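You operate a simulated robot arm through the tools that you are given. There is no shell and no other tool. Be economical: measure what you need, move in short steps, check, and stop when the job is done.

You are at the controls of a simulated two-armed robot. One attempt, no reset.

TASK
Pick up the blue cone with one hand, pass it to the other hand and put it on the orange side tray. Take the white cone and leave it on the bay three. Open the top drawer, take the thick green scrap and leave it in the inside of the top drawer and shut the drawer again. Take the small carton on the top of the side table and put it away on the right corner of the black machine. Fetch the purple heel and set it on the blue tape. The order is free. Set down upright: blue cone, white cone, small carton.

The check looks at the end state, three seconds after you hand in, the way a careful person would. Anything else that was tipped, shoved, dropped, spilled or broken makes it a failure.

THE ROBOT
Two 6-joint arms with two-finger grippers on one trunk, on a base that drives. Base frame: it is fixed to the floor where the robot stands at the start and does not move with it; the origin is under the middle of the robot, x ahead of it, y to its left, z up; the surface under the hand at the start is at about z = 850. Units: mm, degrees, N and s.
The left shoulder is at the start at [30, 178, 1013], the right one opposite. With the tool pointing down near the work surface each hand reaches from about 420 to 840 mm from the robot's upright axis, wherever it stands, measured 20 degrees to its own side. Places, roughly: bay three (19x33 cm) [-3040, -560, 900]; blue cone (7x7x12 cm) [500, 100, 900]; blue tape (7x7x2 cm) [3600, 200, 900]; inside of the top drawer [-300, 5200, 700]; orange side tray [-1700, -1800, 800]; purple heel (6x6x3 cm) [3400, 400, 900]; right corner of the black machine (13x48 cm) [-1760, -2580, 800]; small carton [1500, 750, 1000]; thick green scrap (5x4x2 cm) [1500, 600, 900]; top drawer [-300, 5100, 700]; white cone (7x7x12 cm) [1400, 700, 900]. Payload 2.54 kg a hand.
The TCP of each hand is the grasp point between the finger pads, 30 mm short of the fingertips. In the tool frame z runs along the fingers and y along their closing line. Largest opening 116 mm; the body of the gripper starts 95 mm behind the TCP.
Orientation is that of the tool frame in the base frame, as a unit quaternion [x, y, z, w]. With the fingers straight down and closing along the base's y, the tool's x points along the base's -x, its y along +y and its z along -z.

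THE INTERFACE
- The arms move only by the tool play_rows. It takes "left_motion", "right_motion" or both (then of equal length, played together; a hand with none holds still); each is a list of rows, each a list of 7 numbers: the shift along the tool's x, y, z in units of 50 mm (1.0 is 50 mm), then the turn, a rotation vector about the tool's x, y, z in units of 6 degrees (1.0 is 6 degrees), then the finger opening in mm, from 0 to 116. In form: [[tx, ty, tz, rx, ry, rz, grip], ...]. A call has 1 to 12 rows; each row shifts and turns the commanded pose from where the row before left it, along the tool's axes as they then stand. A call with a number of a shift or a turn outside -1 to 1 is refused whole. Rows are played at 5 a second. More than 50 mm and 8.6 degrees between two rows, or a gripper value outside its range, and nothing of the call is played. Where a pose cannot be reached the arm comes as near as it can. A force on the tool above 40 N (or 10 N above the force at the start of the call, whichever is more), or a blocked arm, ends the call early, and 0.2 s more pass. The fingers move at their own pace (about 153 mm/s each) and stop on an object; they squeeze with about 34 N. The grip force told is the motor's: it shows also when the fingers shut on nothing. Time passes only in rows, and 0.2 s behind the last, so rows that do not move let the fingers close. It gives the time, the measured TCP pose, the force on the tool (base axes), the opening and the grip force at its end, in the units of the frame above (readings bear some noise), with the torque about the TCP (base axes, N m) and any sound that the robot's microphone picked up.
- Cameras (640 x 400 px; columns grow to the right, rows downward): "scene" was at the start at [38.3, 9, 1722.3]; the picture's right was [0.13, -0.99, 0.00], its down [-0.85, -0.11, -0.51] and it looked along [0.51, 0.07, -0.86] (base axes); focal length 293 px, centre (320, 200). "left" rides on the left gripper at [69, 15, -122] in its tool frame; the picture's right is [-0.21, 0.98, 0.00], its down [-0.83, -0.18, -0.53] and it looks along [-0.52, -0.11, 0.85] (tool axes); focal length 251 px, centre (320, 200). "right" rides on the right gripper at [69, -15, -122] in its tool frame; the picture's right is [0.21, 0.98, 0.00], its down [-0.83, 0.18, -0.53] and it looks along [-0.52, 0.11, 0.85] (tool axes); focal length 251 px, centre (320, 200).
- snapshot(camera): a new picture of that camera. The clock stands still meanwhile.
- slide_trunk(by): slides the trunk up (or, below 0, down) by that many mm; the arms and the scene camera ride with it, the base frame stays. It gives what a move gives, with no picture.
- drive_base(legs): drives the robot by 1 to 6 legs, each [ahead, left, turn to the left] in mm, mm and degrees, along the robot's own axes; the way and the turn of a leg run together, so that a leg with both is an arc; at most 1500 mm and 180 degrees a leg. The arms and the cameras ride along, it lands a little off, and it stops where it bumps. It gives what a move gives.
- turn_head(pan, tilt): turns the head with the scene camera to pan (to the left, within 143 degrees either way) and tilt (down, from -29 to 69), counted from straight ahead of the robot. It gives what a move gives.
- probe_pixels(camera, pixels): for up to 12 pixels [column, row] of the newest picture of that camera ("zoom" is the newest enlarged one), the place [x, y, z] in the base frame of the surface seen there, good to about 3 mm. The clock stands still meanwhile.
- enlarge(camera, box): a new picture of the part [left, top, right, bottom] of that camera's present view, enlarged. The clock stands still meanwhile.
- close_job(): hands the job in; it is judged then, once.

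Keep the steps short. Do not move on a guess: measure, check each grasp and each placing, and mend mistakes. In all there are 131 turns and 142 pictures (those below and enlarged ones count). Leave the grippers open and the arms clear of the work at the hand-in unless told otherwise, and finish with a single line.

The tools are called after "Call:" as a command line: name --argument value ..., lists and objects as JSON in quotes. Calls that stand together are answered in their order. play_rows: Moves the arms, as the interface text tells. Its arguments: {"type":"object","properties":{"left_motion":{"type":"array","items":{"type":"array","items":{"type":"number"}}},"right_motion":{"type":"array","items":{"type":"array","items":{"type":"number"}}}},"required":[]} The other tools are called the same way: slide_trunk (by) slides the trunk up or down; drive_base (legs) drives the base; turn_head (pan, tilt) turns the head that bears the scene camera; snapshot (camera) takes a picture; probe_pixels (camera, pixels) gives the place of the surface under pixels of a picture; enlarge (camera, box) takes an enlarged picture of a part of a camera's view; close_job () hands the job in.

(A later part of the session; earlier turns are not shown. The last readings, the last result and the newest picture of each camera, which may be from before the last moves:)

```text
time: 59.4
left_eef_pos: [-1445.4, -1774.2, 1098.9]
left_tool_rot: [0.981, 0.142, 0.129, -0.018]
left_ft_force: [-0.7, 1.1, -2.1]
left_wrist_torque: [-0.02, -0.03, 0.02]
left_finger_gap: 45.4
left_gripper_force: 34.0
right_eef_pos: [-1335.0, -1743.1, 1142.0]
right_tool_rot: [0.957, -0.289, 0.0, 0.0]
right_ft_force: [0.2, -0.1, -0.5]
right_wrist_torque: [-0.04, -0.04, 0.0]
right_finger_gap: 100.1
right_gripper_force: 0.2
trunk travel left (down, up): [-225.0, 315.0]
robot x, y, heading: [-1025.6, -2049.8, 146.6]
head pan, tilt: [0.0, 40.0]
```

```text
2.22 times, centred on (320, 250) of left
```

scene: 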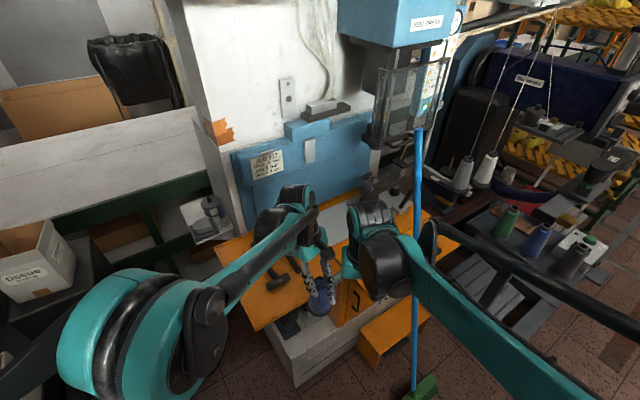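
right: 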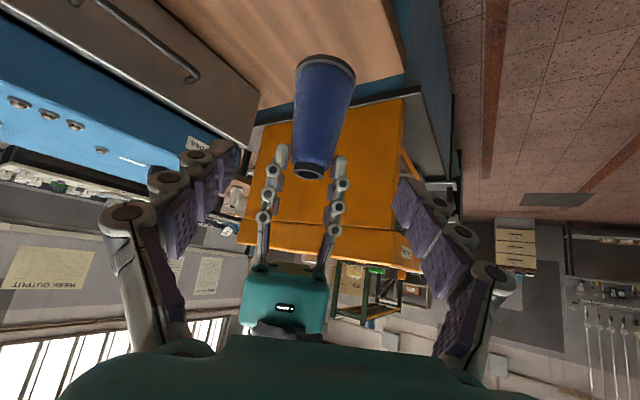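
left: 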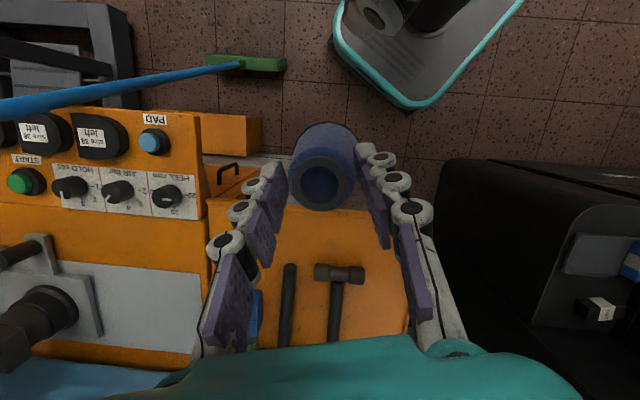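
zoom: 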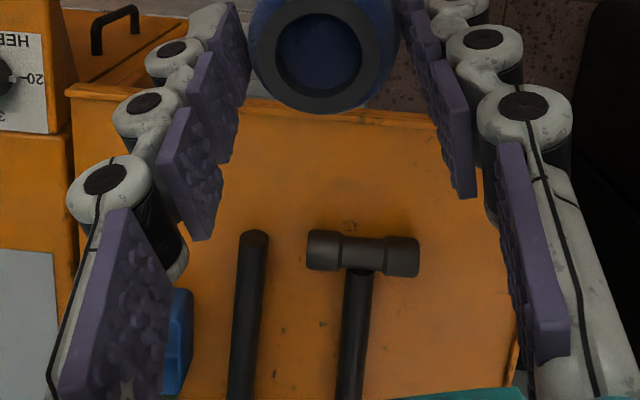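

Free spot chosen: [-1615, -1655], clear of hammers, box and lips. I move over it at height, then lower 114 of about 135 mm.

Call:
play_rows --left_motion '[[-0.5, -0.648, -0.134, 0, 0, 0, 10], [-0.5, -0.648, -0.134, 0, 0, 0, 10], [-0.5, -0.648, -0.134, 0, 0, 0, 10], [-0.5, -0.648, -0.134, 0, 0, 0, 10], [-0.5, -0.648, -0.134, 0, 0, 0, 10], [-0.196, 0, 0.733, 0, 0, 0, 10], [-0.196, 0, 0.733, 0, 0, 0, 10], [-0.196, 0, 0.733, 0, 0, 0, 10], [0, 0, 0, 0, 0, 0, 10]]'

Call:
snapshot --camera "left"

Call:
snapshot --camera "right"

Call:
enlarge --camera "scene" --box '[200, 180, 440, 330]'

```text
time: 61.4
left_eef_pos: [-1613.7, -1656.4, 986.2]
left_tool_rot: [0.981, 0.141, 0.129, -0.019]
left_ft_force: [0.1, 0.7, -2.0]
left_wrist_torque: [-0.02, 0.0, -0.02]
left_finger_gap: 45.6
left_gripper_force: 33.6
right_eef_pos: [-1334.0, -1743.7, 1142.1]
right_tool_rot: [0.957, -0.29, 0.0, 0.0]
right_ft_force: [-0.1, -0.5, 0.0]
right_wrist_torque: [0.0, -0.01, 0.01]
right_finger_gap: 100.0
right_gripper_force: 0.0
trunk travel left (down, up): [-225.0, 315.0]
robot x, y, heading: [-1024.2, -2054.7, 146.5]
head pan, tilt: [0.0, 40.0]
```

```text
109 pictures are left
```

left: 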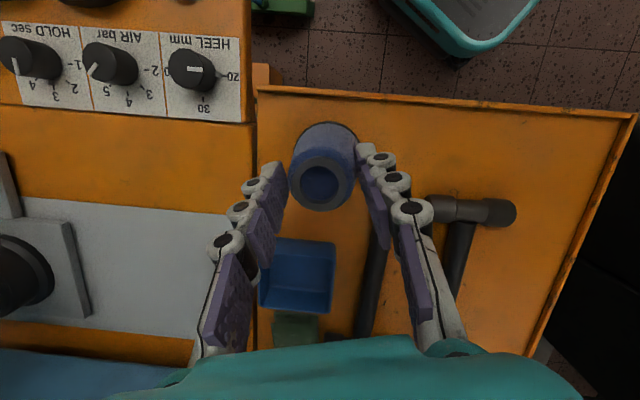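

```text
108 pictures are left
```

right: 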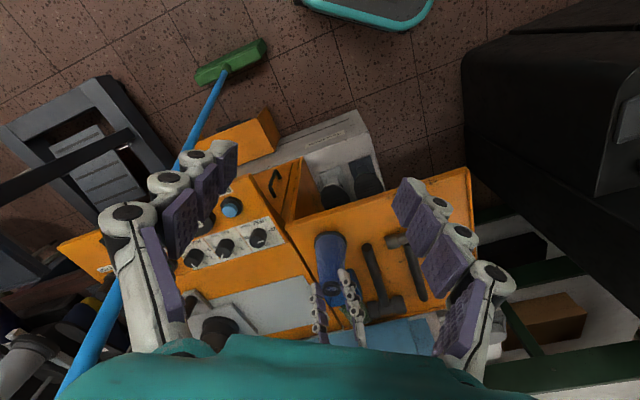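

```text
2.67 times, centred on (320, 255) of scene
```

zoom: 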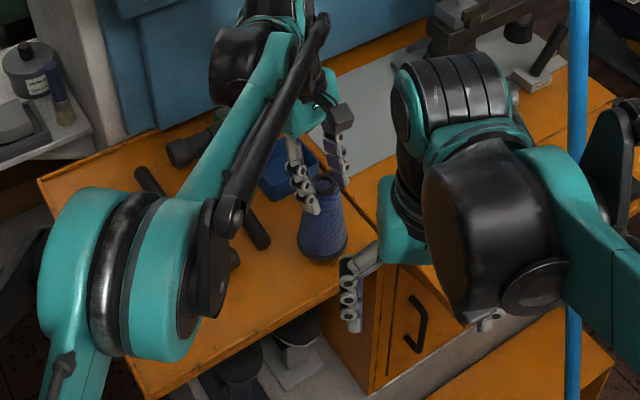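

The spot is clear. I lower slowly and read the force.

Call:
play_rows --left_motion '[[-0.031, 0, 0.116, 0, 0, 0, 10], [-0.031, 0, 0.116, 0, 0, 0, 10], [-0.031, 0, 0.116, 0, 0, 0, 10], [-0.01, 0, 0.04, 0, 0, 0, 10], [0, 0, 0, 0, 0, 0, 10]]'

Call:
enlarge --camera "scene" --box '[270, 220, 390, 295]'

```text
time: 62.6
left_eef_pos: [-1614.5, -1657.4, 969.2]
left_tool_rot: [0.981, 0.141, 0.129, -0.019]
left_ft_force: [-5.7, -0.1, 21.7]
left_wrist_torque: [0.75, 0.47, 0.05]
left_finger_gap: 45.4
left_gripper_force: 34.2
right_eef_pos: [-1332.6, -1743.2, 1142.4]
right_tool_rot: [0.957, -0.289, -0.001, 0.0]
right_ft_force: [0.5, -0.2, 0.2]
right_wrist_torque: [0.01, 0.0, 0.01]
right_finger_gap: 100.0
right_gripper_force: 0.0
trunk travel left (down, up): [-225.0, 315.0]
robot x, y, heading: [-1023.1, -2055.3, 146.6]
head pan, tilt: [0.0, 40.0]
```

```text
5.33 times, centred on (330, 258) of scene
```

zoom: 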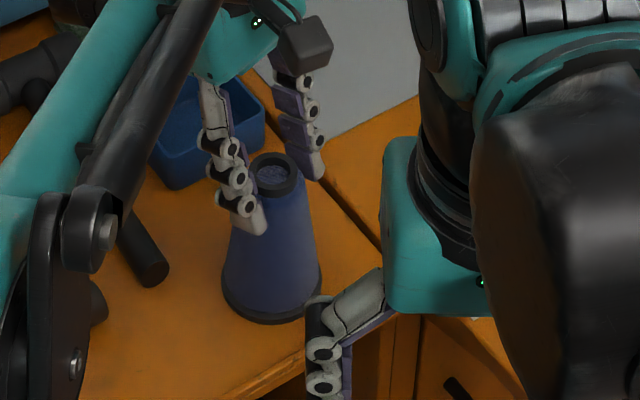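

It is touching (22 N up). I ease up 2 mm, open, and retreat along the tool axis.

Call:
play_rows --left_motion '[[0.01, 0, -0.035, 0, 0, 0, 10], [0, 0, 0, 0, 0, 0, 50], [0, 0, 0, 0, 0, 0, 60], [0, 0, 0, 0, 0, 0, 70], [0, 0, 0, 0, 0, 0, 75], [0, 0, -0.6, 0, 0, 0, 75], [0, 0, -0.9, 0, 0, 0, 75], [0, 0, -0.9, 0, 0, 0, 75], [0, 0, -0.9, 0, 0, 0, 75]]'

Call:
snapshot --camera "left"

Call:
enlarge --camera "scene" --box '[200, 180, 440, 330]'

```text
time: 64.6
left_eef_pos: [-1653.5, -1672.0, 1125.8]
left_tool_rot: [0.981, 0.141, 0.129, -0.018]
left_ft_force: [0.3, 0.9, 0.1]
left_wrist_torque: [-0.01, 0.03, 0.0]
left_finger_gap: 75.2
left_gripper_force: 0.0
left hand out of reach, approached as far as the arm can: row 9
right_eef_pos: [-1334.7, -1741.5, 1141.3]
right_tool_rot: [0.957, -0.289, 0.0, 0.0]
right_ft_force: [-0.4, 0.5, 0.3]
right_wrist_torque: [0.0, -0.05, -0.01]
right_finger_gap: 100.1
right_gripper_force: 0.0
trunk travel left (down, up): [-225.0, 315.0]
robot x, y, heading: [-1021.9, -2050.7, 146.3]
head pan, tilt: [0.0, 40.0]
```

```text
105 pictures are left
```

left: 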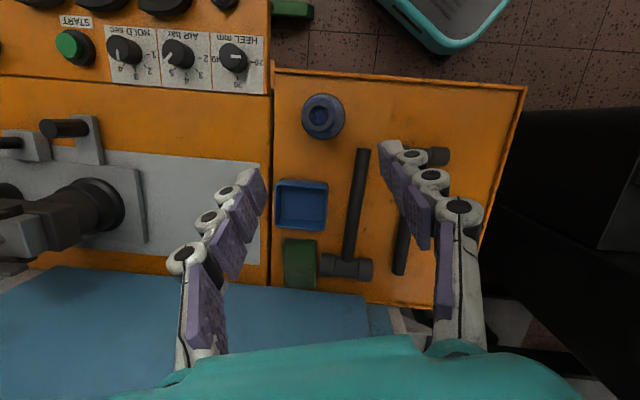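

```text
2.67 times, centred on (320, 255) of scene
```

zoom: 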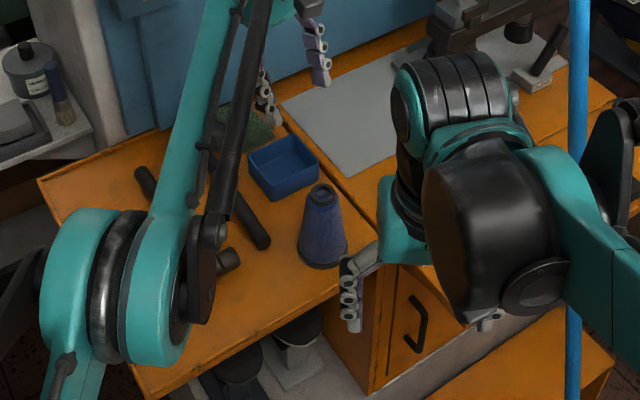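

The blue cone stands upright and alone on the tray. I retract the left hand, straighten it, and drive back to the main aisle northwards.

Call:
play_rows --left_motion '[[0.1875, 0.815, 0.05, 0, 0, 0, 100], [0.1875, 0.815, 0.05, 0, 0, 0, 100], [0.1875, 0.815, 0.05, 0, 0, 0, 100], [0.1875, 0.815, 0.05, 0, 0, 0, 100], [0.1875, 0.815, 0.05, 0, 0, 0, 100], [0.1875, 0.815, 0.05, 0, 0, 0, 100], [0.1875, 0.815, 0.05, 0, 0, 0, 100], [0.1875, 0.815, 0.05, 0, 0, 0, 100], [0, 0, 0, 0, -0.833, 0, 100], [0, 0, 0, 0, -0.833, 0, 100], [0, 0, 0, 0, -0.833, 0, 100]]'

Call:
play_rows --left_motion '[[0, 0, 0, 0, 0, 0.926, 100], [0, 0, 0, 0, 0, 0.926, 100], [0, 0, 0, 0, 0, 0.926, 100], [0, 0, 0, 0, 0, 0.926, 100], [0, 0, 0, 0, 0, 0.926, 100], [0, 0, 0, 0, 0, 0.926, 100], [0, 0, 0, 0, 0, 0.926, 100], [0, 0, 0, 0, 0, 0.926, 100], [0, 0, 0, 0, 0, 0.926, 100]]'

Call:
turn_head --pan 60 --tilt 40

Call:
snapshot --camera "scene"

Call:
drive_base --legs '[[-400, 0, 0], [0, 0, -56.5], [0, -240, 0], [1500, 0, 0], [1500, 0, 0], [500, 0, 0]]'

Call:
turn_head --pan -30 --tilt 25

Call:
snapshot --camera "scene"

```text
time: 67.0
left_eef_pos: [-1486.1, -1961.5, 1126.0]
left_tool_rot: [0.99, 0.143, -0.001, 0.0]
left_ft_force: [0.2, 0.1, -0.2]
left_wrist_torque: [-0.03, -0.02, 0.02]
left_finger_gap: 99.9
left_gripper_force: 0.1
right_eef_pos: [-1334.1, -1742.2, 1140.6]
right_tool_rot: [0.957, -0.289, 0.0, 0.0]
right_ft_force: [0.6, 0.7, 0.9]
right_wrist_torque: [0.0, 0.0, 0.0]
right_finger_gap: 100.1
right_gripper_force: 0.1
trunk travel left (down, up): [-225.0, 315.0]
robot x, y, heading: [-1024.5, -2053.9, 146.4]
head pan, tilt: [0.0, 40.0]
```

```text
time: 69.0
left_eef_pos: [-1486.1, -1961.4, 1126.5]
left_tool_rot: [0.957, -0.29, 0.0, 0.0]
left_ft_force: [-0.9, -1.1, -0.4]
left_wrist_torque: [0.01, 0.0, -0.02]
left_finger_gap: 100.1
left_gripper_force: 0.0
right_eef_pos: [-1333.4, -1742.4, 1141.3]
right_tool_rot: [0.957, -0.289, 0.0, 0.0]
right_ft_force: [-0.1, -0.8, -0.3]
right_wrist_torque: [-0.02, -0.02, 0.0]
right_finger_gap: 99.9
right_gripper_force: 0.1
trunk travel left (down, up): [-225.0, 315.0]
robot x, y, heading: [-1019.6, -2053.1, 146.6]
head pan, tilt: [0.0, 40.0]
```

```text
time: 70.3
left_eef_pos: [-1486.4, -1962.3, 1126.3]
left_tool_rot: [0.957, -0.289, 0.0, 0.0]
left_ft_force: [0.4, -0.2, -0.3]
left_wrist_torque: [-0.02, -0.01, 0.02]
left_finger_gap: 99.9
left_gripper_force: 0.1
right_eef_pos: [-1333.9, -1742.9, 1141.8]
right_tool_rot: [0.957, -0.29, 0.0, 0.0]
right_ft_force: [0.7, -0.7, 0.1]
right_wrist_torque: [-0.03, -0.01, 0.0]
right_finger_gap: 100.0
right_gripper_force: 0.1
trunk travel left (down, up): [-225.0, 315.0]
robot x, y, heading: [-1027.0, -2052.5, 146.3]
head pan, tilt: [60.0, 40.0]
```

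```text
103 pictures are left
```

scene: 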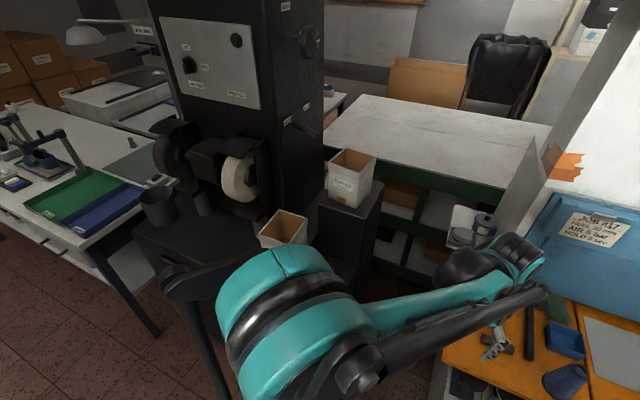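

```text
time: 93.3
left_eef_pos: [-650.7, 1642.5, 1126.8]
left_tool_rot: [-0.704, 0.711, 0.001, -0.001]
left_ft_force: [0.9, -0.1, -0.2]
left_wrist_torque: [-0.02, -0.02, 0.0]
left_finger_gap: 100.1
left_gripper_force: 0.0
right_eef_pos: [-384.4, 1634.9, 1142.8]
right_tool_rot: [-0.704, 0.71, 0.0, 0.0]
right_ft_force: [-0.4, 0.1, 1.1]
right_wrist_torque: [0.0, -0.01, -0.01]
right_finger_gap: 99.9
right_gripper_force: 0.0
trunk travel left (down, up): [-225.0, 315.0]
robot x, y, heading: [-474.6, 1207.0, 89.3]
head pan, tilt: [60.0, 40.0]
```

```text
time: 94.9
left_eef_pos: [-651.8, 1641.6, 1125.9]
left_tool_rot: [-0.704, 0.71, 0.0, 0.0]
left_ft_force: [0.4, -1.1, -0.3]
left_wrist_torque: [0.01, -0.01, -0.01]
left_finger_gap: 99.9
left_gripper_force: 0.0
right_eef_pos: [-384.3, 1633.7, 1141.3]
right_tool_rot: [-0.704, 0.71, 0.0, 0.0]
right_ft_force: [0.5, 0.4, 1.6]
right_wrist_torque: [0.02, 0.04, -0.02]
right_finger_gap: 99.9
right_gripper_force: 0.1
trunk travel left (down, up): [-225.0, 315.0]
robot x, y, heading: [-475.2, 1205.3, 89.4]
head pan, tilt: [-30.0, 25.0]
```

```text
102 pictures are left
```

scene: 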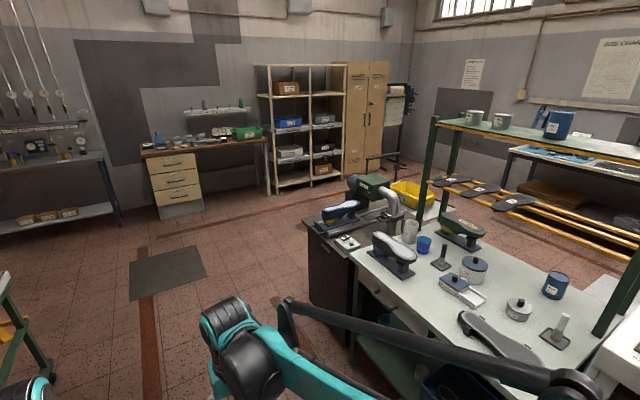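

I probe the row's end, the green rack, and floor points to find a way to the side table.

Call:
probe_pixels --camera "scene" --pixels '[[308, 228], [352, 258], [348, 345], [395, 190], [432, 120], [440, 190], [500, 350], [350, 200], [300, 250], [420, 175], [530, 205], [385, 270]]'

Call:
turn_head --pan -80 --tilt 25

Call:
snapshot --camera "scene"

```text
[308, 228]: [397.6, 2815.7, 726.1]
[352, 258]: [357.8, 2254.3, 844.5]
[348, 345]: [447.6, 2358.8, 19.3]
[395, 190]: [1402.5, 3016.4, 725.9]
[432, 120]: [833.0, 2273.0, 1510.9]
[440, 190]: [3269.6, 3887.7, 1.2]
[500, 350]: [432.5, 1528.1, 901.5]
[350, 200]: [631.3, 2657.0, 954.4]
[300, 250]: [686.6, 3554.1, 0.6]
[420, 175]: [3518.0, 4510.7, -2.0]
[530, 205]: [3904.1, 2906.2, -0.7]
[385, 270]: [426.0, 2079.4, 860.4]
```

```text
time: 96.1
left_eef_pos: [-650.3, 1642.0, 1126.3]
left_tool_rot: [-0.704, 0.711, 0.0, 0.0]
left_ft_force: [-0.4, -0.1, 0.5]
left_wrist_torque: [-0.04, -0.03, 0.0]
left_finger_gap: 100.4
left_gripper_force: 0.1
right_eef_pos: [-384.8, 1633.9, 1140.9]
right_tool_rot: [-0.704, 0.71, -0.001, 0.0]
right_ft_force: [-0.5, -0.1, 0.3]
right_wrist_torque: [-0.03, 0.0, 0.01]
right_finger_gap: 99.8
right_gripper_force: 0.0
trunk travel left (down, up): [-225.0, 315.0]
robot x, y, heading: [-476.0, 1205.6, 89.4]
head pan, tilt: [-80.0, 25.0]
```

```text
101 pictures are left
```

scene: 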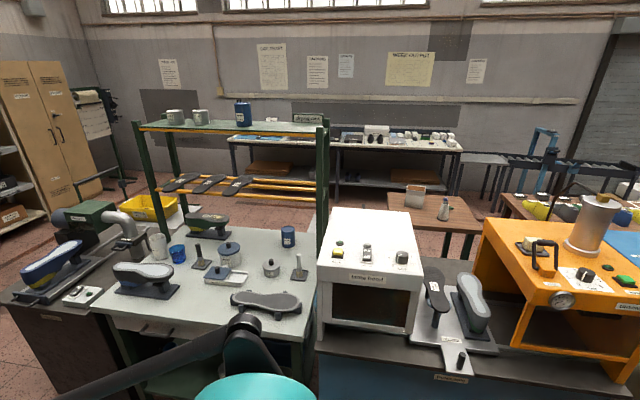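

The row spans x 360–1400 up to y≈3050. I drive around its north end to the east side and look.

Call:
drive_base --legs '[[1500, 0, 0], [1000, 0, 0], [0, 0, -90], [1500, 0, 0], [1000, 0, 0], [0, 0, -90]]'

Call:
turn_head --pan 0 --tilt 25

Call:
snapshot --camera "scene"

Call:
turn_head --pan 60 --tilt 25

Call:
snapshot --camera "scene"

```text
time: 127.6
left_eef_pos: [2178.2, 3251.6, 1125.5]
left_tool_rot: [0.715, 0.699, 0.0, 0.0]
left_ft_force: [0.2, 0.0, 0.3]
left_wrist_torque: [-0.03, 0.0, -0.02]
left_finger_gap: 100.4
left_gripper_force: 0.1
right_eef_pos: [1912.0, 3263.2, 1141.2]
right_tool_rot: [0.715, 0.699, 0.0, 0.0]
right_ft_force: [0.8, -0.2, 0.7]
right_wrist_torque: [-0.04, -0.01, -0.02]
right_finger_gap: 99.8
right_gripper_force: 0.2
trunk travel left (down, up): [-225.0, 315.0]
robot x, y, heading: [2007.4, 3691.0, -91.5]
head pan, tilt: [-80.0, 25.0]
```

```text
time: 129.2
left_eef_pos: [2178.3, 3252.6, 1127.3]
left_tool_rot: [0.715, 0.699, -0.001, 0.001]
left_ft_force: [-0.5, -0.6, 0.2]
left_wrist_torque: [0.02, 0.02, -0.03]
left_finger_gap: 100.1
left_gripper_force: 0.1
right_eef_pos: [1911.7, 3262.6, 1141.5]
right_tool_rot: [0.715, 0.699, 0.001, 0.0]
right_ft_force: [-0.5, 1.3, 0.6]
right_wrist_torque: [0.0, 0.0, -0.02]
right_finger_gap: 100.2
right_gripper_force: 0.1
trunk travel left (down, up): [-225.0, 315.0]
robot x, y, heading: [2005.9, 3693.2, -91.3]
head pan, tilt: [0.0, 25.0]
```

```text
100 pictures are left
```

scene: 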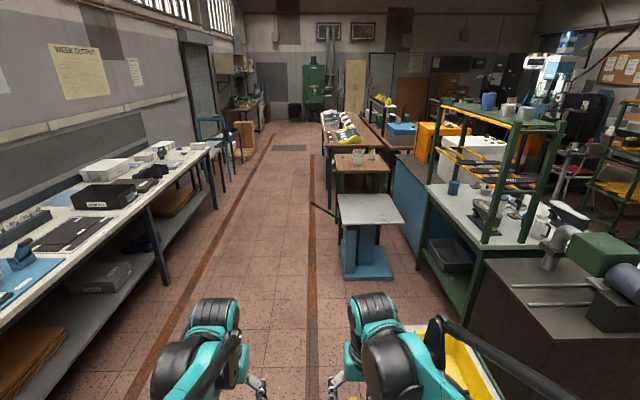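

```text
time: 130.5
left_eef_pos: [2178.3, 3252.8, 1127.0]
left_tool_rot: [0.715, 0.699, 0.0, 0.0]
left_ft_force: [-0.4, -0.2, 0.2]
left_wrist_torque: [-0.03, 0.01, 0.0]
left_finger_gap: 100.0
left_gripper_force: 0.1
right_eef_pos: [1912.2, 3263.1, 1141.7]
right_tool_rot: [0.715, 0.699, 0.0, 0.001]
right_ft_force: [-0.7, 1.2, -0.2]
right_wrist_torque: [0.01, 0.04, 0.0]
right_finger_gap: 100.1
right_gripper_force: 0.1
trunk travel left (down, up): [-225.0, 315.0]
robot x, y, heading: [2007.5, 3688.7, -91.3]
head pan, tilt: [60.0, 25.0]
```

```text
99 pictures are left
```

scene: 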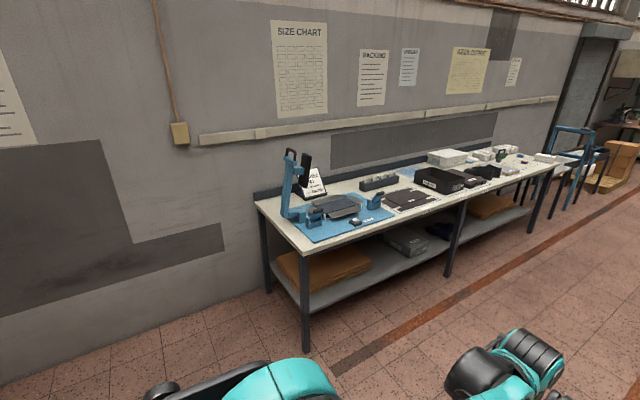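

The corridor between the side table and the white bench is clear. I check the bench front edge and the table's edge before driving.

Call:
probe_pixels --camera "scene" --pixels '[[306, 250], [460, 195], [560, 165], [305, 345]]'

Call:
drive_base --legs '[[0, 250, 0], [1500, 0, 0], [1500, 0, 1.3], [0, 0, 90]]'

Call:
turn_head --pan 0 --tilt 40

Call:
snapshot --camera "scene"

```text
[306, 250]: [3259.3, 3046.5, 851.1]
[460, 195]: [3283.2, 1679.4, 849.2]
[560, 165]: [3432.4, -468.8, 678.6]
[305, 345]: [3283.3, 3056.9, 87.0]
```

```text
time: 150.3
left_eef_pos: [2675.1, 882.7, 1127.4]
left_tool_rot: [-0.03, 1.0, 0.0, 0.001]
left_ft_force: [-1.0, 0.8, -0.2]
left_wrist_torque: [0.0, -0.02, 0.02]
left_finger_gap: 99.8
left_gripper_force: 0.0
right_eef_pos: [2684.4, 616.2, 1141.5]
right_tool_rot: [-0.029, 1.0, 0.0, 0.0]
right_ft_force: [1.0, -0.3, -0.3]
right_wrist_torque: [-0.02, -0.01, -0.01]
right_finger_gap: 100.2
right_gripper_force: 0.0
trunk travel left (down, up): [-225.0, 315.0]
robot x, y, heading: [2251.4, 678.6, 3.2]
head pan, tilt: [60.0, 25.0]
```

```text
time: 151.6
left_eef_pos: [2673.4, 882.9, 1126.6]
left_tool_rot: [-0.03, 1.0, 0.001, 0.0]
left_ft_force: [0.3, 0.2, -0.3]
left_wrist_torque: [-0.04, 0.0, -0.02]
left_finger_gap: 99.9
left_gripper_force: 0.2
right_eef_pos: [2687.1, 616.3, 1141.4]
right_tool_rot: [-0.03, 1.0, 0.0, 0.0]
right_ft_force: [-0.3, 0.3, -0.3]
right_wrist_torque: [-0.02, -0.01, 0.0]
right_finger_gap: 99.9
right_gripper_force: 0.1
trunk travel left (down, up): [-225.0, 315.0]
robot x, y, heading: [2250.2, 675.6, 3.2]
head pan, tilt: [0.0, 40.0]
```

```text
98 pictures are left
```

scene: 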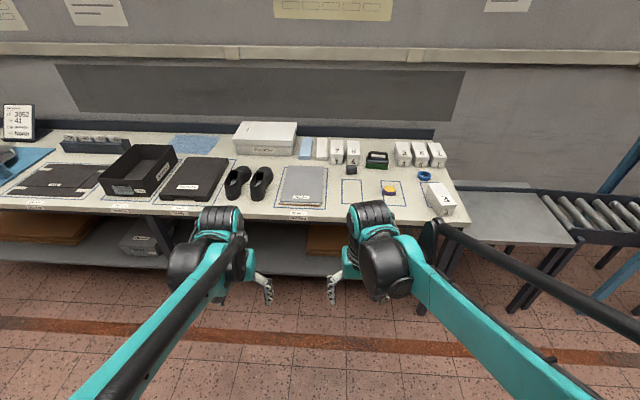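

Call:
enlarge --camera "scene" --box '[290, 130, 482, 250]'

Call:
probe_pixels --camera "zoom" --pixels '[[324, 195], [324, 205], [450, 150], [350, 180], [440, 140], [460, 160], [450, 165], [520, 200], [220, 130], [370, 270]]'

```text
3.33 times, centred on (386, 190) of scene
```

zoom: 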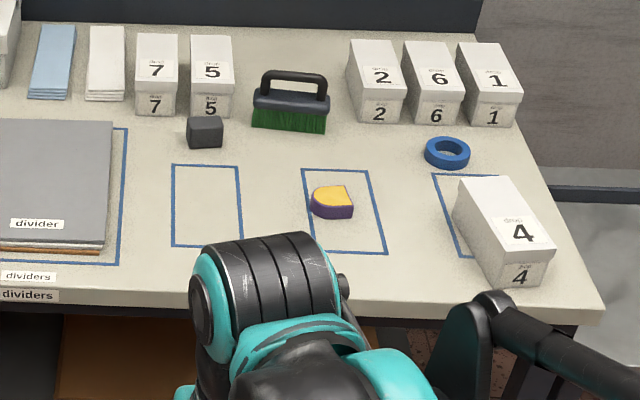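

```text
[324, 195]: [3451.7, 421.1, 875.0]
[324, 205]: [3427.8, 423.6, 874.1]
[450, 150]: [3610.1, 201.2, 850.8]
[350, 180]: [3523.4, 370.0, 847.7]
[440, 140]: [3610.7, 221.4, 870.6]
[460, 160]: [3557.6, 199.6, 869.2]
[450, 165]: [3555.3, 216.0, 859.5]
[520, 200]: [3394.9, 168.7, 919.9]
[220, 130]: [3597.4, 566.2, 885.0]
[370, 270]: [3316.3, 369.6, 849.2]
```

The purple heel (yellow cap) is at about [3445, 420], top z 875. The blue tape roll is at about [3585, 210], top z 870. I drive closer to about [2850, 400].

Call:
drive_base --legs '[[0, -309, 0], [583, 0, -3.2]]'

Call:
turn_head --pan -5 --tilt 50

Call:
snapshot --camera "scene"

Call:
snapshot --camera "right"

```text
time: 156.5
left_eef_pos: [3274.6, 579.6, 1125.9]
left_tool_rot: [-0.006, 1.0, 0.0, 0.001]
left_ft_force: [0.1, -0.3, 0.5]
left_wrist_torque: [0.03, 0.0, 0.01]
left_finger_gap: 100.0
left_gripper_force: 0.0
right_eef_pos: [3273.1, 311.9, 1140.9]
right_tool_rot: [-0.006, 1.0, -0.001, -0.001]
right_ft_force: [0.0, -0.2, -0.2]
right_wrist_torque: [-0.02, 0.07, 0.0]
right_finger_gap: 100.2
right_gripper_force: 0.1
trunk travel left (down, up): [-225.0, 315.0]
robot x, y, heading: [2839.6, 395.8, 0.7]
head pan, tilt: [0.0, 40.0]
```

```text
time: 157.3
left_eef_pos: [3273.9, 579.5, 1126.9]
left_tool_rot: [-0.007, 1.0, 0.0, 0.0]
left_ft_force: [0.6, -0.5, -0.7]
left_wrist_torque: [0.0, -0.04, 0.01]
left_finger_gap: 99.9
left_gripper_force: 0.1
right_eef_pos: [3272.6, 311.9, 1141.3]
right_tool_rot: [-0.006, 1.0, 0.001, 0.001]
right_ft_force: [0.4, -0.4, 0.5]
right_wrist_torque: [-0.04, -0.03, -0.01]
right_finger_gap: 100.1
right_gripper_force: 0.2
trunk travel left (down, up): [-225.0, 315.0]
robot x, y, heading: [2840.9, 393.2, 0.5]
head pan, tilt: [-5.0, 50.0]
```

```text
96 pictures are left
```

scene: 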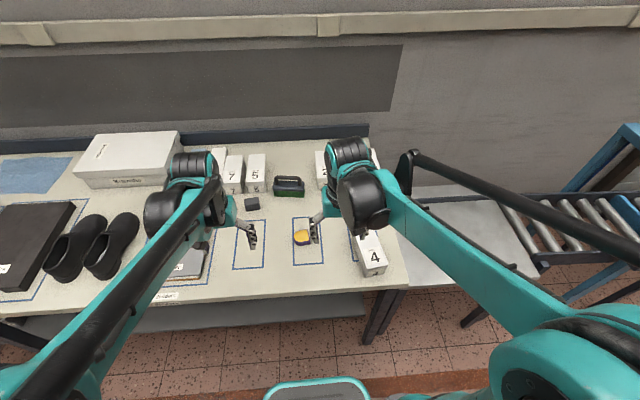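

```text
95 pictures are left
```

right: 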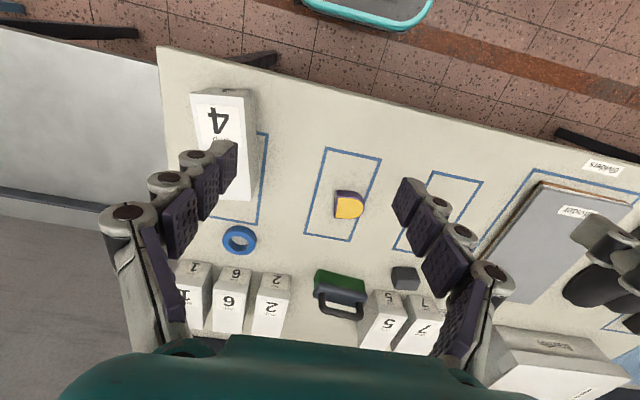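

Call:
enlarge --camera "right" --box '[200, 170, 400, 295]'

Call:
probe_pixels --camera "zoom" --pixels '[[480, 120], [430, 105], [430, 155], [520, 80], [515, 155], [120, 188], [95, 210], [125, 265], [165, 240], [128, 235], [440, 65], [130, 222]]'

```text
3.20 times, centred on (300, 232) of right
```

zoom: 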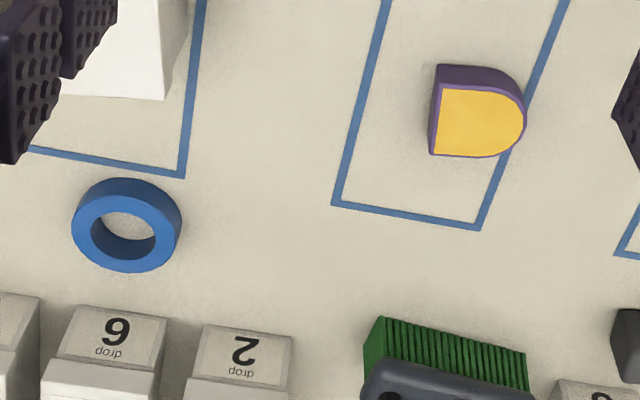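

```text
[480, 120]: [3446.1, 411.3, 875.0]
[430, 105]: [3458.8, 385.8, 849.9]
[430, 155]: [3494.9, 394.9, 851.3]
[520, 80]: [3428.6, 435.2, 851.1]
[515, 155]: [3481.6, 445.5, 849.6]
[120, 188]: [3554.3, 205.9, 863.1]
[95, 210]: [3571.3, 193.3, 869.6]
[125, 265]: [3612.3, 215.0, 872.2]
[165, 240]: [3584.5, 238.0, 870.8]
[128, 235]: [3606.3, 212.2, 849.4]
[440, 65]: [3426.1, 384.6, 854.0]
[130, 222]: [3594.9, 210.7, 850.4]
```

The heel is D-shaped, centred at [3446, 412], with its flat side toward −y. The tape ring centre is [3583, 213]. I move the right hand above the heel.

Call:
play_rows --right_motion '[[-0.582, 0.327, 0.47, 0, 0, 0, 100], [-0.582, 0.327, 0.47, 0, 0, 0, 90], [-0.582, 0.327, 0.47, 0, 0, 0, 90], [-0.582, 0.327, 0.47, 0, 0, 0, 90], [-0.582, 0.327, 0.47, 0, 0, 0, 90], [-0.582, 0.327, 0.47, 0, 0, 0, 90], [0, 0, 0, 0, 0, 0, 90]]'

Call:
snapshot --camera "right"

Call:
enlarge --camera "right" --box '[220, 100, 420, 225]'

Call:
probe_pixels --camera "right" --pixels '[[300, 170], [310, 190], [320, 180], [330, 170], [340, 180], [290, 180], [315, 150], [320, 200]]'

```text
time: 158.9
left_eef_pos: [3272.9, 579.2, 1128.2]
left_tool_rot: [-0.006, 1.0, 0.0, 0.001]
left_ft_force: [-0.6, 0.0, -0.3]
left_wrist_torque: [-0.01, -0.03, -0.02]
left_finger_gap: 99.8
left_gripper_force: 0.2
right_eef_pos: [3446.3, 413.5, 1001.8]
right_tool_rot: [-0.006, 1.0, 0.0, 0.0]
right_ft_force: [-0.1, -0.6, 0.0]
right_wrist_torque: [0.02, 0.0, -0.01]
right_finger_gap: 90.1
right_gripper_force: 0.1
trunk travel left (down, up): [-225.0, 315.0]
robot x, y, heading: [2841.0, 393.7, 0.8]
head pan, tilt: [-5.0, 50.0]
```

```text
93 pictures are left
```

right: 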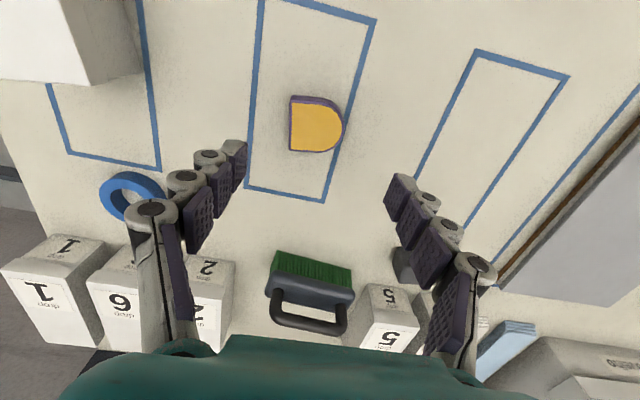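

```text
3.20 times, centred on (320, 162) of right
```

zoom: 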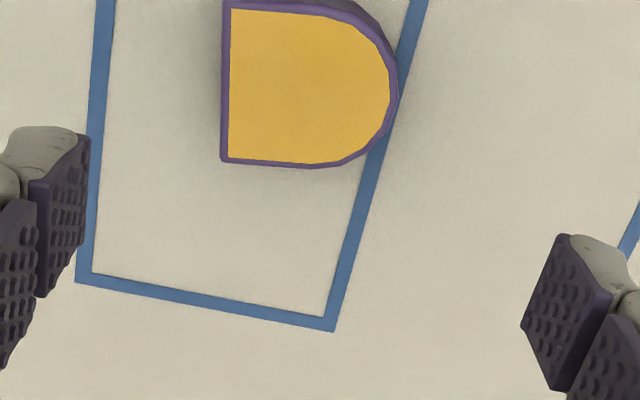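

```text
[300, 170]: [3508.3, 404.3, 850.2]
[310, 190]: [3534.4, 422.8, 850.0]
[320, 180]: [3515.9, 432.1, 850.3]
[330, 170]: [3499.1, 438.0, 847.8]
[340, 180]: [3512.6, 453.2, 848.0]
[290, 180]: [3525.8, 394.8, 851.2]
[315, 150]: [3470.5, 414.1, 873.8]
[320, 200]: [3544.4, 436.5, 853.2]
```

Alignment is right. I descend to TCP z≈886 and close.

Call:
play_rows --right_motion '[[0, 0, 0.7, 0, 0, 0, 90], [0, 0, 0.7, 0, 0, 0, 90], [0, 0, 0.6, 0, 0, 0, 90], [0, 0, 0.32, 0, 0, 0, 90], [0, 0, 0, 0, 0, 0, 70], [0, 0, 0, 0, 0, 0, 30], [0, 0, 0, 0, 0, 0, 30], [0, 0, 0, 0, 0, 0, 30]]'

Call:
play_rows --right_motion '[[0, 0, -0.6, 0, 0, 0, 30], [0, 0, -0.8, 0, 0, 0, 30], [0, 0, -0.8, 0, 0, 0, 30], [0, 0, 0, 0, 0, 0, 30]]'

Call:
snapshot --camera "right"

```text
time: 160.7
left_eef_pos: [3275.4, 578.9, 1125.1]
left_tool_rot: [-0.006, 1.0, -0.001, 0.001]
left_ft_force: [-0.1, 0.1, -0.2]
left_wrist_torque: [-0.01, -0.05, -0.04]
left_finger_gap: 100.1
left_gripper_force: 0.0
right_eef_pos: [3447.7, 412.9, 885.1]
right_tool_rot: [-0.006, 1.0, -0.001, 0.001]
right_ft_force: [-0.7, -0.5, -0.1]
right_wrist_torque: [0.01, 0.0, 0.0]
right_finger_gap: 55.7
right_gripper_force: 33.7
trunk travel left (down, up): [-225.0, 315.0]
robot x, y, heading: [2841.5, 389.1, 0.9]
head pan, tilt: [-5.0, 50.0]
```

```text
time: 161.7
left_eef_pos: [3274.9, 578.4, 1125.7]
left_tool_rot: [-0.006, 1.0, 0.0, 0.0]
left_ft_force: [0.1, 0.6, 0.6]
left_wrist_torque: [0.03, 0.0, 0.0]
left_finger_gap: 100.1
left_gripper_force: 0.2
right_eef_pos: [3447.1, 414.1, 994.7]
right_tool_rot: [-0.006, 1.0, -0.001, 0.0]
right_ft_force: [-0.9, 0.3, -0.6]
right_wrist_torque: [-0.03, 0.0, -0.01]
right_finger_gap: 55.5
right_gripper_force: 34.3
trunk travel left (down, up): [-225.0, 315.0]
robot x, y, heading: [2843.7, 398.4, 0.8]
head pan, tilt: [-5.0, 50.0]
```

```text
91 pictures are left
```

right: 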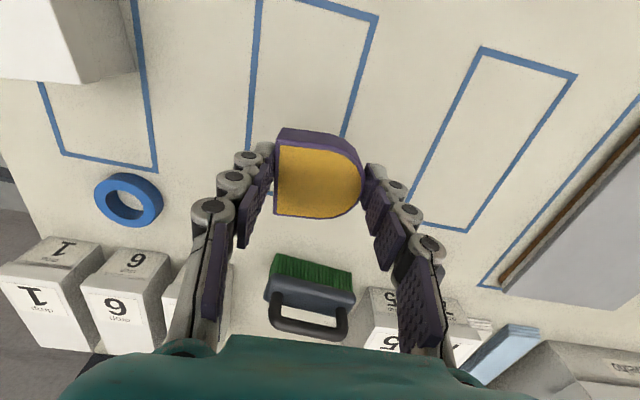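

The heel is held (gap 55.6). I move above the tape ring and check.

Call:
play_rows --right_motion '[[-0.535, -0.81, 0, 0, 0, 0, 30], [-0.535, -0.81, 0, 0, 0, 0, 30], [-0.535, -0.81, 0, 0, 0, 0, 30], [-0.535, -0.81, 0, 0, 0, 0, 30], [-0.535, -0.81, 0, 0, 0, 0, 30], [0, 0, 0, 0, 0, 0, 30]]'

Call:
snapshot --camera "right"

Call:
probe_pixels --camera "right" --pixels '[[318, 120], [300, 110], [340, 110], [320, 250], [280, 250], [360, 250], [320, 175]]'

```text
time: 163.1
left_eef_pos: [3273.6, 580.2, 1127.9]
left_tool_rot: [-0.006, 1.0, 0.0, 0.001]
left_ft_force: [0.2, 0.6, 0.5]
left_wrist_torque: [0.0, 0.0, 0.0]
left_finger_gap: 99.9
left_gripper_force: 0.0
right_eef_pos: [3582.7, 211.0, 995.3]
right_tool_rot: [-0.006, 1.0, 0.001, 0.001]
right_ft_force: [-0.2, -1.3, -0.5]
right_wrist_torque: [0.0, -0.03, 0.01]
right_finger_gap: 55.6
right_gripper_force: 33.9
trunk travel left (down, up): [-225.0, 315.0]
robot x, y, heading: [2839.8, 391.8, 0.6]
head pan, tilt: [-5.0, 50.0]
```

```text
90 pictures are left
```

right: 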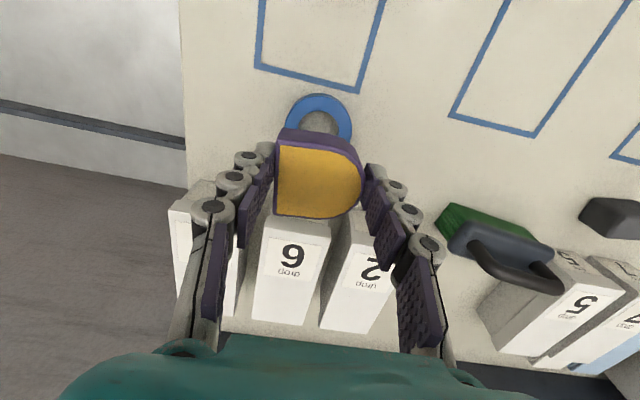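

```text
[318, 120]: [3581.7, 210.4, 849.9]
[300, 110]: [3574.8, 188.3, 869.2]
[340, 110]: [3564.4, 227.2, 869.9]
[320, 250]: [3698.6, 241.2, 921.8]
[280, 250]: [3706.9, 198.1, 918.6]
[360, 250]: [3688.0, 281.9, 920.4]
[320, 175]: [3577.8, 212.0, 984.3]
```

The heel is over the ring. I lower to just above contact, then in small steps until touch.

Call:
play_rows --right_motion '[[0, 0.02, 0.6, 0, 0, 0, 30], [0, 0, 0.6, 0, 0, 0, 30], [0, 0, 0.46, 0, 0, 0, 30], [0, 0, 0.06, 0, 0, 0, 30], [0, 0, 0.05, 0, 0, 0, 30], [0, 0, 0, 0, 0, 0, 30]]'

Call:
snapshot --camera "right"

```text
time: 164.5
left_eef_pos: [3274.7, 579.0, 1126.1]
left_tool_rot: [-0.006, 1.0, 0.0, 0.0]
left_ft_force: [0.2, -0.1, 0.3]
left_wrist_torque: [0.02, -0.06, 0.01]
left_finger_gap: 99.9
left_gripper_force: 0.0
right_eef_pos: [3582.9, 211.8, 907.6]
right_tool_rot: [-0.006, 1.0, 0.0, 0.001]
right_ft_force: [0.4, -0.7, -1.2]
right_wrist_torque: [-0.02, 0.03, 0.0]
right_finger_gap: 55.4
right_gripper_force: 34.4
trunk travel left (down, up): [-225.0, 315.0]
robot x, y, heading: [2841.9, 393.6, 0.8]
head pan, tilt: [-5.0, 50.0]
```

```text
89 pictures are left
```

right: 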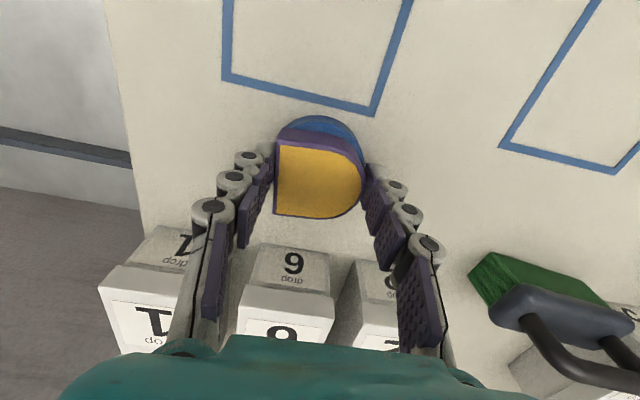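

Nothing touches yet. I lower 2 mm more, open, and rise.

Call:
play_rows --right_motion '[[0, 0, 0.05, 0, 0, 0, 30], [0, 0, 0, 0, 0, 0, 30], [0, 0, 0, 0, 0, 0, 60], [0, 0, 0, 0, 0, 0, 70], [0, 0, 0, 0, 0, 0, 80], [0, 0, -0.5, 0, 0, 0, 90], [0, 0, -0.9, 0, 0, 0, 90], [0, 0, -0.9, 0, 0, 0, 90]]'

Call:
snapshot --camera "right"

Call:
enlarge --camera "right" --box '[220, 70, 420, 195]'

Call:
probe_pixels --camera "right" --pixels '[[310, 120], [330, 120], [320, 130], [300, 110]]'

```text
time: 166.3
left_eef_pos: [3273.4, 579.4, 1125.8]
left_tool_rot: [-0.006, 1.0, 0.0, 0.0]
left_ft_force: [0.0, -1.1, -0.7]
left_wrist_torque: [0.0, 0.0, 0.0]
left_finger_gap: 99.9
left_gripper_force: 0.0
right_eef_pos: [3580.7, 212.5, 1022.6]
right_tool_rot: [-0.006, 1.0, 0.0, 0.0]
right_ft_force: [0.6, 0.1, 0.0]
right_wrist_torque: [0.01, -0.01, 0.01]
right_finger_gap: 90.2
right_gripper_force: 0.1
trunk travel left (down, up): [-225.0, 315.0]
robot x, y, heading: [2842.2, 392.7, 0.5]
head pan, tilt: [-5.0, 50.0]
```

```text
88 pictures are left
```

right: 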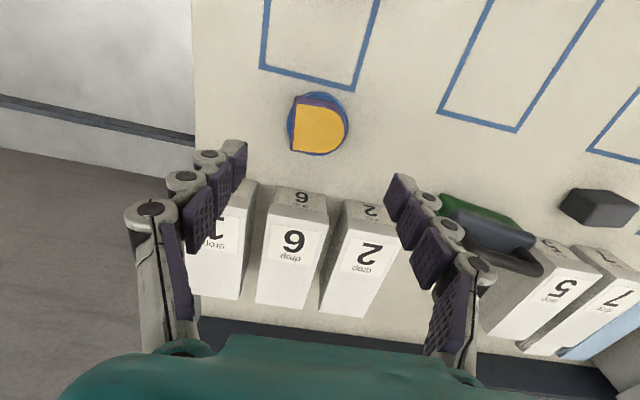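

```text
3.20 times, centred on (320, 132) of right
```

zoom: 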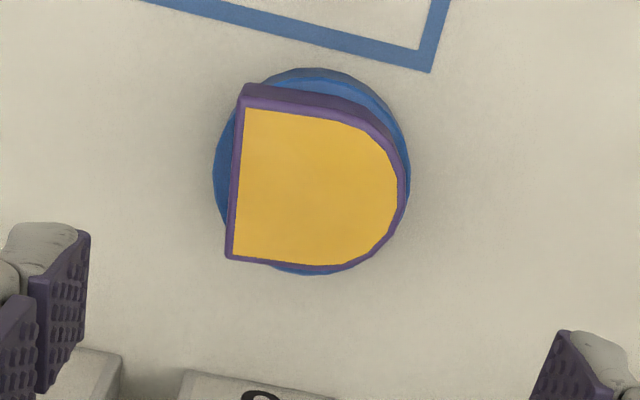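

```text
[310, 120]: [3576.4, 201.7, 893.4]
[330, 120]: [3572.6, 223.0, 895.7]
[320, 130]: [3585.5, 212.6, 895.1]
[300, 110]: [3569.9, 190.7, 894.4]
```

The heel sits centred on the tape. I retract the right hand, back off, turn 180° and look at the side table.

Call:
play_rows --right_motion '[[0, 0, -0.8, 0, 0, 0, 100], [0, 0, -0.8, 0, 0, 0, 100], [0, 0, -0.8, 0, 0, 0, 100], [0.77, 0.25, 0, 0, 0, 0, 100], [0.77, 0.25, 0, 0, 0, 0, 100], [0.77, 0.25, 0, 0, 0, 0, 100], [0.77, 0.25, 0, 0, 0, 0, 100], [0.77, 0.25, 0, 0, 0, 0, 100], [0.77, 0.25, 0, 0, 0, 0, 100], [0.77, 0.25, 0, 0, 0, 0, 100], [0.77, 0.25, 0, 0, 0, 0, 100]]'

Call:
drive_base --legs '[[-420, 0, 0], [0, 250, 0], [0, 0, 179]]'

Call:
turn_head --pan 0 --tilt 40

Call:
snapshot --camera "scene"

Call:
enlarge --camera "scene" --box '[200, 100, 440, 250]'

```text
time: 168.7
left_eef_pos: [3273.3, 578.9, 1126.5]
left_tool_rot: [-0.006, 1.0, 0.0, 0.001]
left_ft_force: [0.1, 0.3, 1.5]
left_wrist_torque: [0.01, -0.04, -0.02]
left_finger_gap: 99.8
left_gripper_force: 0.0
right_eef_pos: [3271.9, 306.1, 1136.3]
right_tool_rot: [-0.005, 1.0, 0.0, 0.0]
right_ft_force: [0.1, 0.6, 1.1]
right_wrist_torque: [0.0, -0.04, 0.02]
right_finger_gap: 99.9
right_gripper_force: 0.0
trunk travel left (down, up): [-225.0, 315.0]
robot x, y, heading: [2841.4, 394.3, 0.8]
head pan, tilt: [-5.0, 50.0]
```

```text
time: 180.0
left_eef_pos: [1979.9, 473.4, 1125.9]
left_tool_rot: [1.0, -0.012, 0.0, -0.001]
left_ft_force: [0.6, -0.1, 0.1]
left_wrist_torque: [-0.03, -0.02, 0.01]
left_finger_gap: 99.8
left_gripper_force: 0.0
right_eef_pos: [1990.9, 744.7, 1136.4]
right_tool_rot: [1.0, -0.012, 0.0, 0.0]
right_ft_force: [-0.5, 1.1, 0.2]
right_wrist_torque: [-0.02, 0.0, -0.02]
right_finger_gap: 100.0
right_gripper_force: 0.0
trunk travel left (down, up): [-225.0, 315.0]
robot x, y, heading: [2422.4, 645.0, 178.6]
head pan, tilt: [-5.0, 50.0]
```

```text
time: 180.7
left_eef_pos: [1980.0, 473.0, 1126.7]
left_tool_rot: [1.0, -0.011, 0.0, 0.0]
left_ft_force: [-0.4, 0.1, -0.3]
left_wrist_torque: [-0.02, -0.01, 0.0]
left_finger_gap: 100.1
left_gripper_force: 0.0
right_eef_pos: [1990.6, 745.0, 1137.4]
right_tool_rot: [1.0, -0.011, -0.001, 0.0]
right_ft_force: [-0.3, -0.1, 0.1]
right_wrist_torque: [-0.02, -0.03, 0.02]
right_finger_gap: 100.0
right_gripper_force: 0.1
trunk travel left (down, up): [-225.0, 315.0]
robot x, y, heading: [2419.5, 644.3, 178.5]
head pan, tilt: [0.0, 40.0]
```

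```text
86 pictures are left
```

scene: 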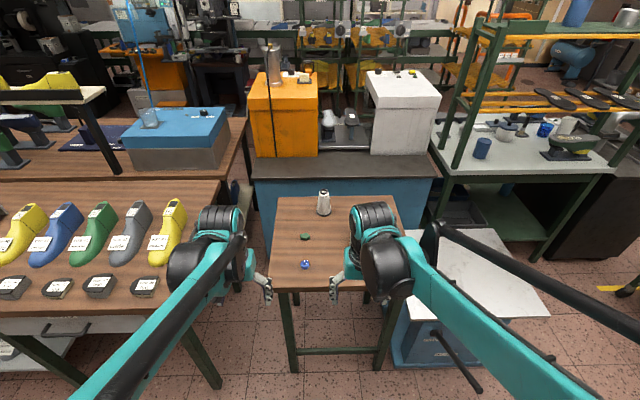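

```text
2.67 times, centred on (320, 175) of scene
```

zoom: 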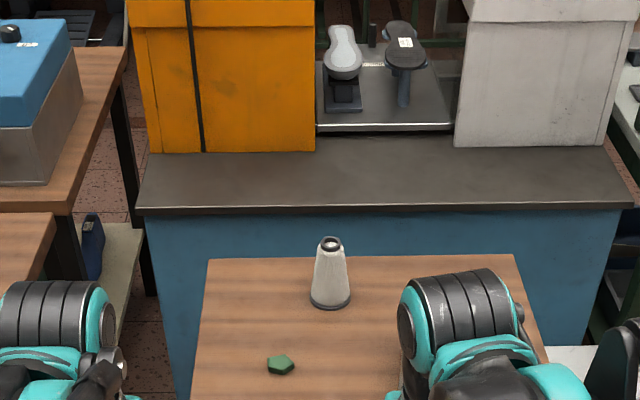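

Call:
probe_pixels --camera "scene" --pixels '[[305, 237], [305, 264], [323, 192], [324, 213], [340, 240], [275, 285], [278, 200], [390, 197], [318, 203], [330, 203]]'

Call:
snapshot --camera "right"

Call:
snapshot --camera "left"

```text
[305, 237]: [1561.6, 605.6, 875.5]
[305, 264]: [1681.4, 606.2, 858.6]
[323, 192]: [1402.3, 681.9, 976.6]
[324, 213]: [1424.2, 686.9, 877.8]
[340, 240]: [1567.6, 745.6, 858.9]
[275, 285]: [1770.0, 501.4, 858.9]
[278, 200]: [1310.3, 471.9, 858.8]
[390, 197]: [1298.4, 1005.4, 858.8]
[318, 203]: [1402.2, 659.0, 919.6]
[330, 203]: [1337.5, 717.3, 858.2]
```

```text
84 pictures are left
```

right: 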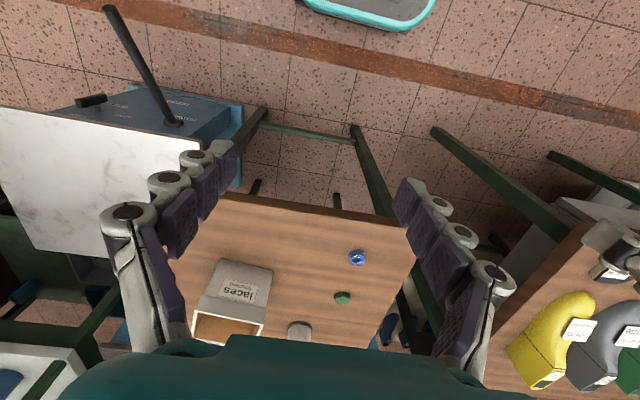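

```text
83 pictures are left
```

left: 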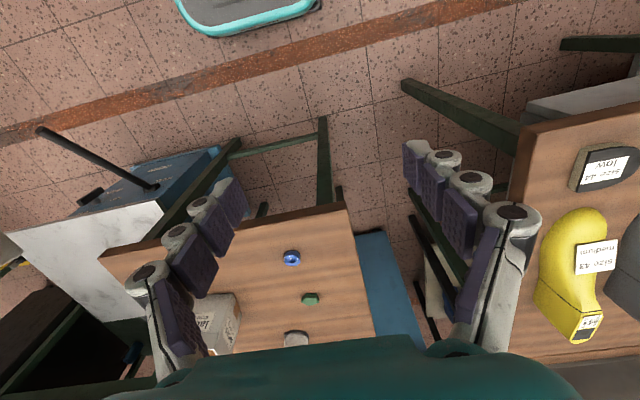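

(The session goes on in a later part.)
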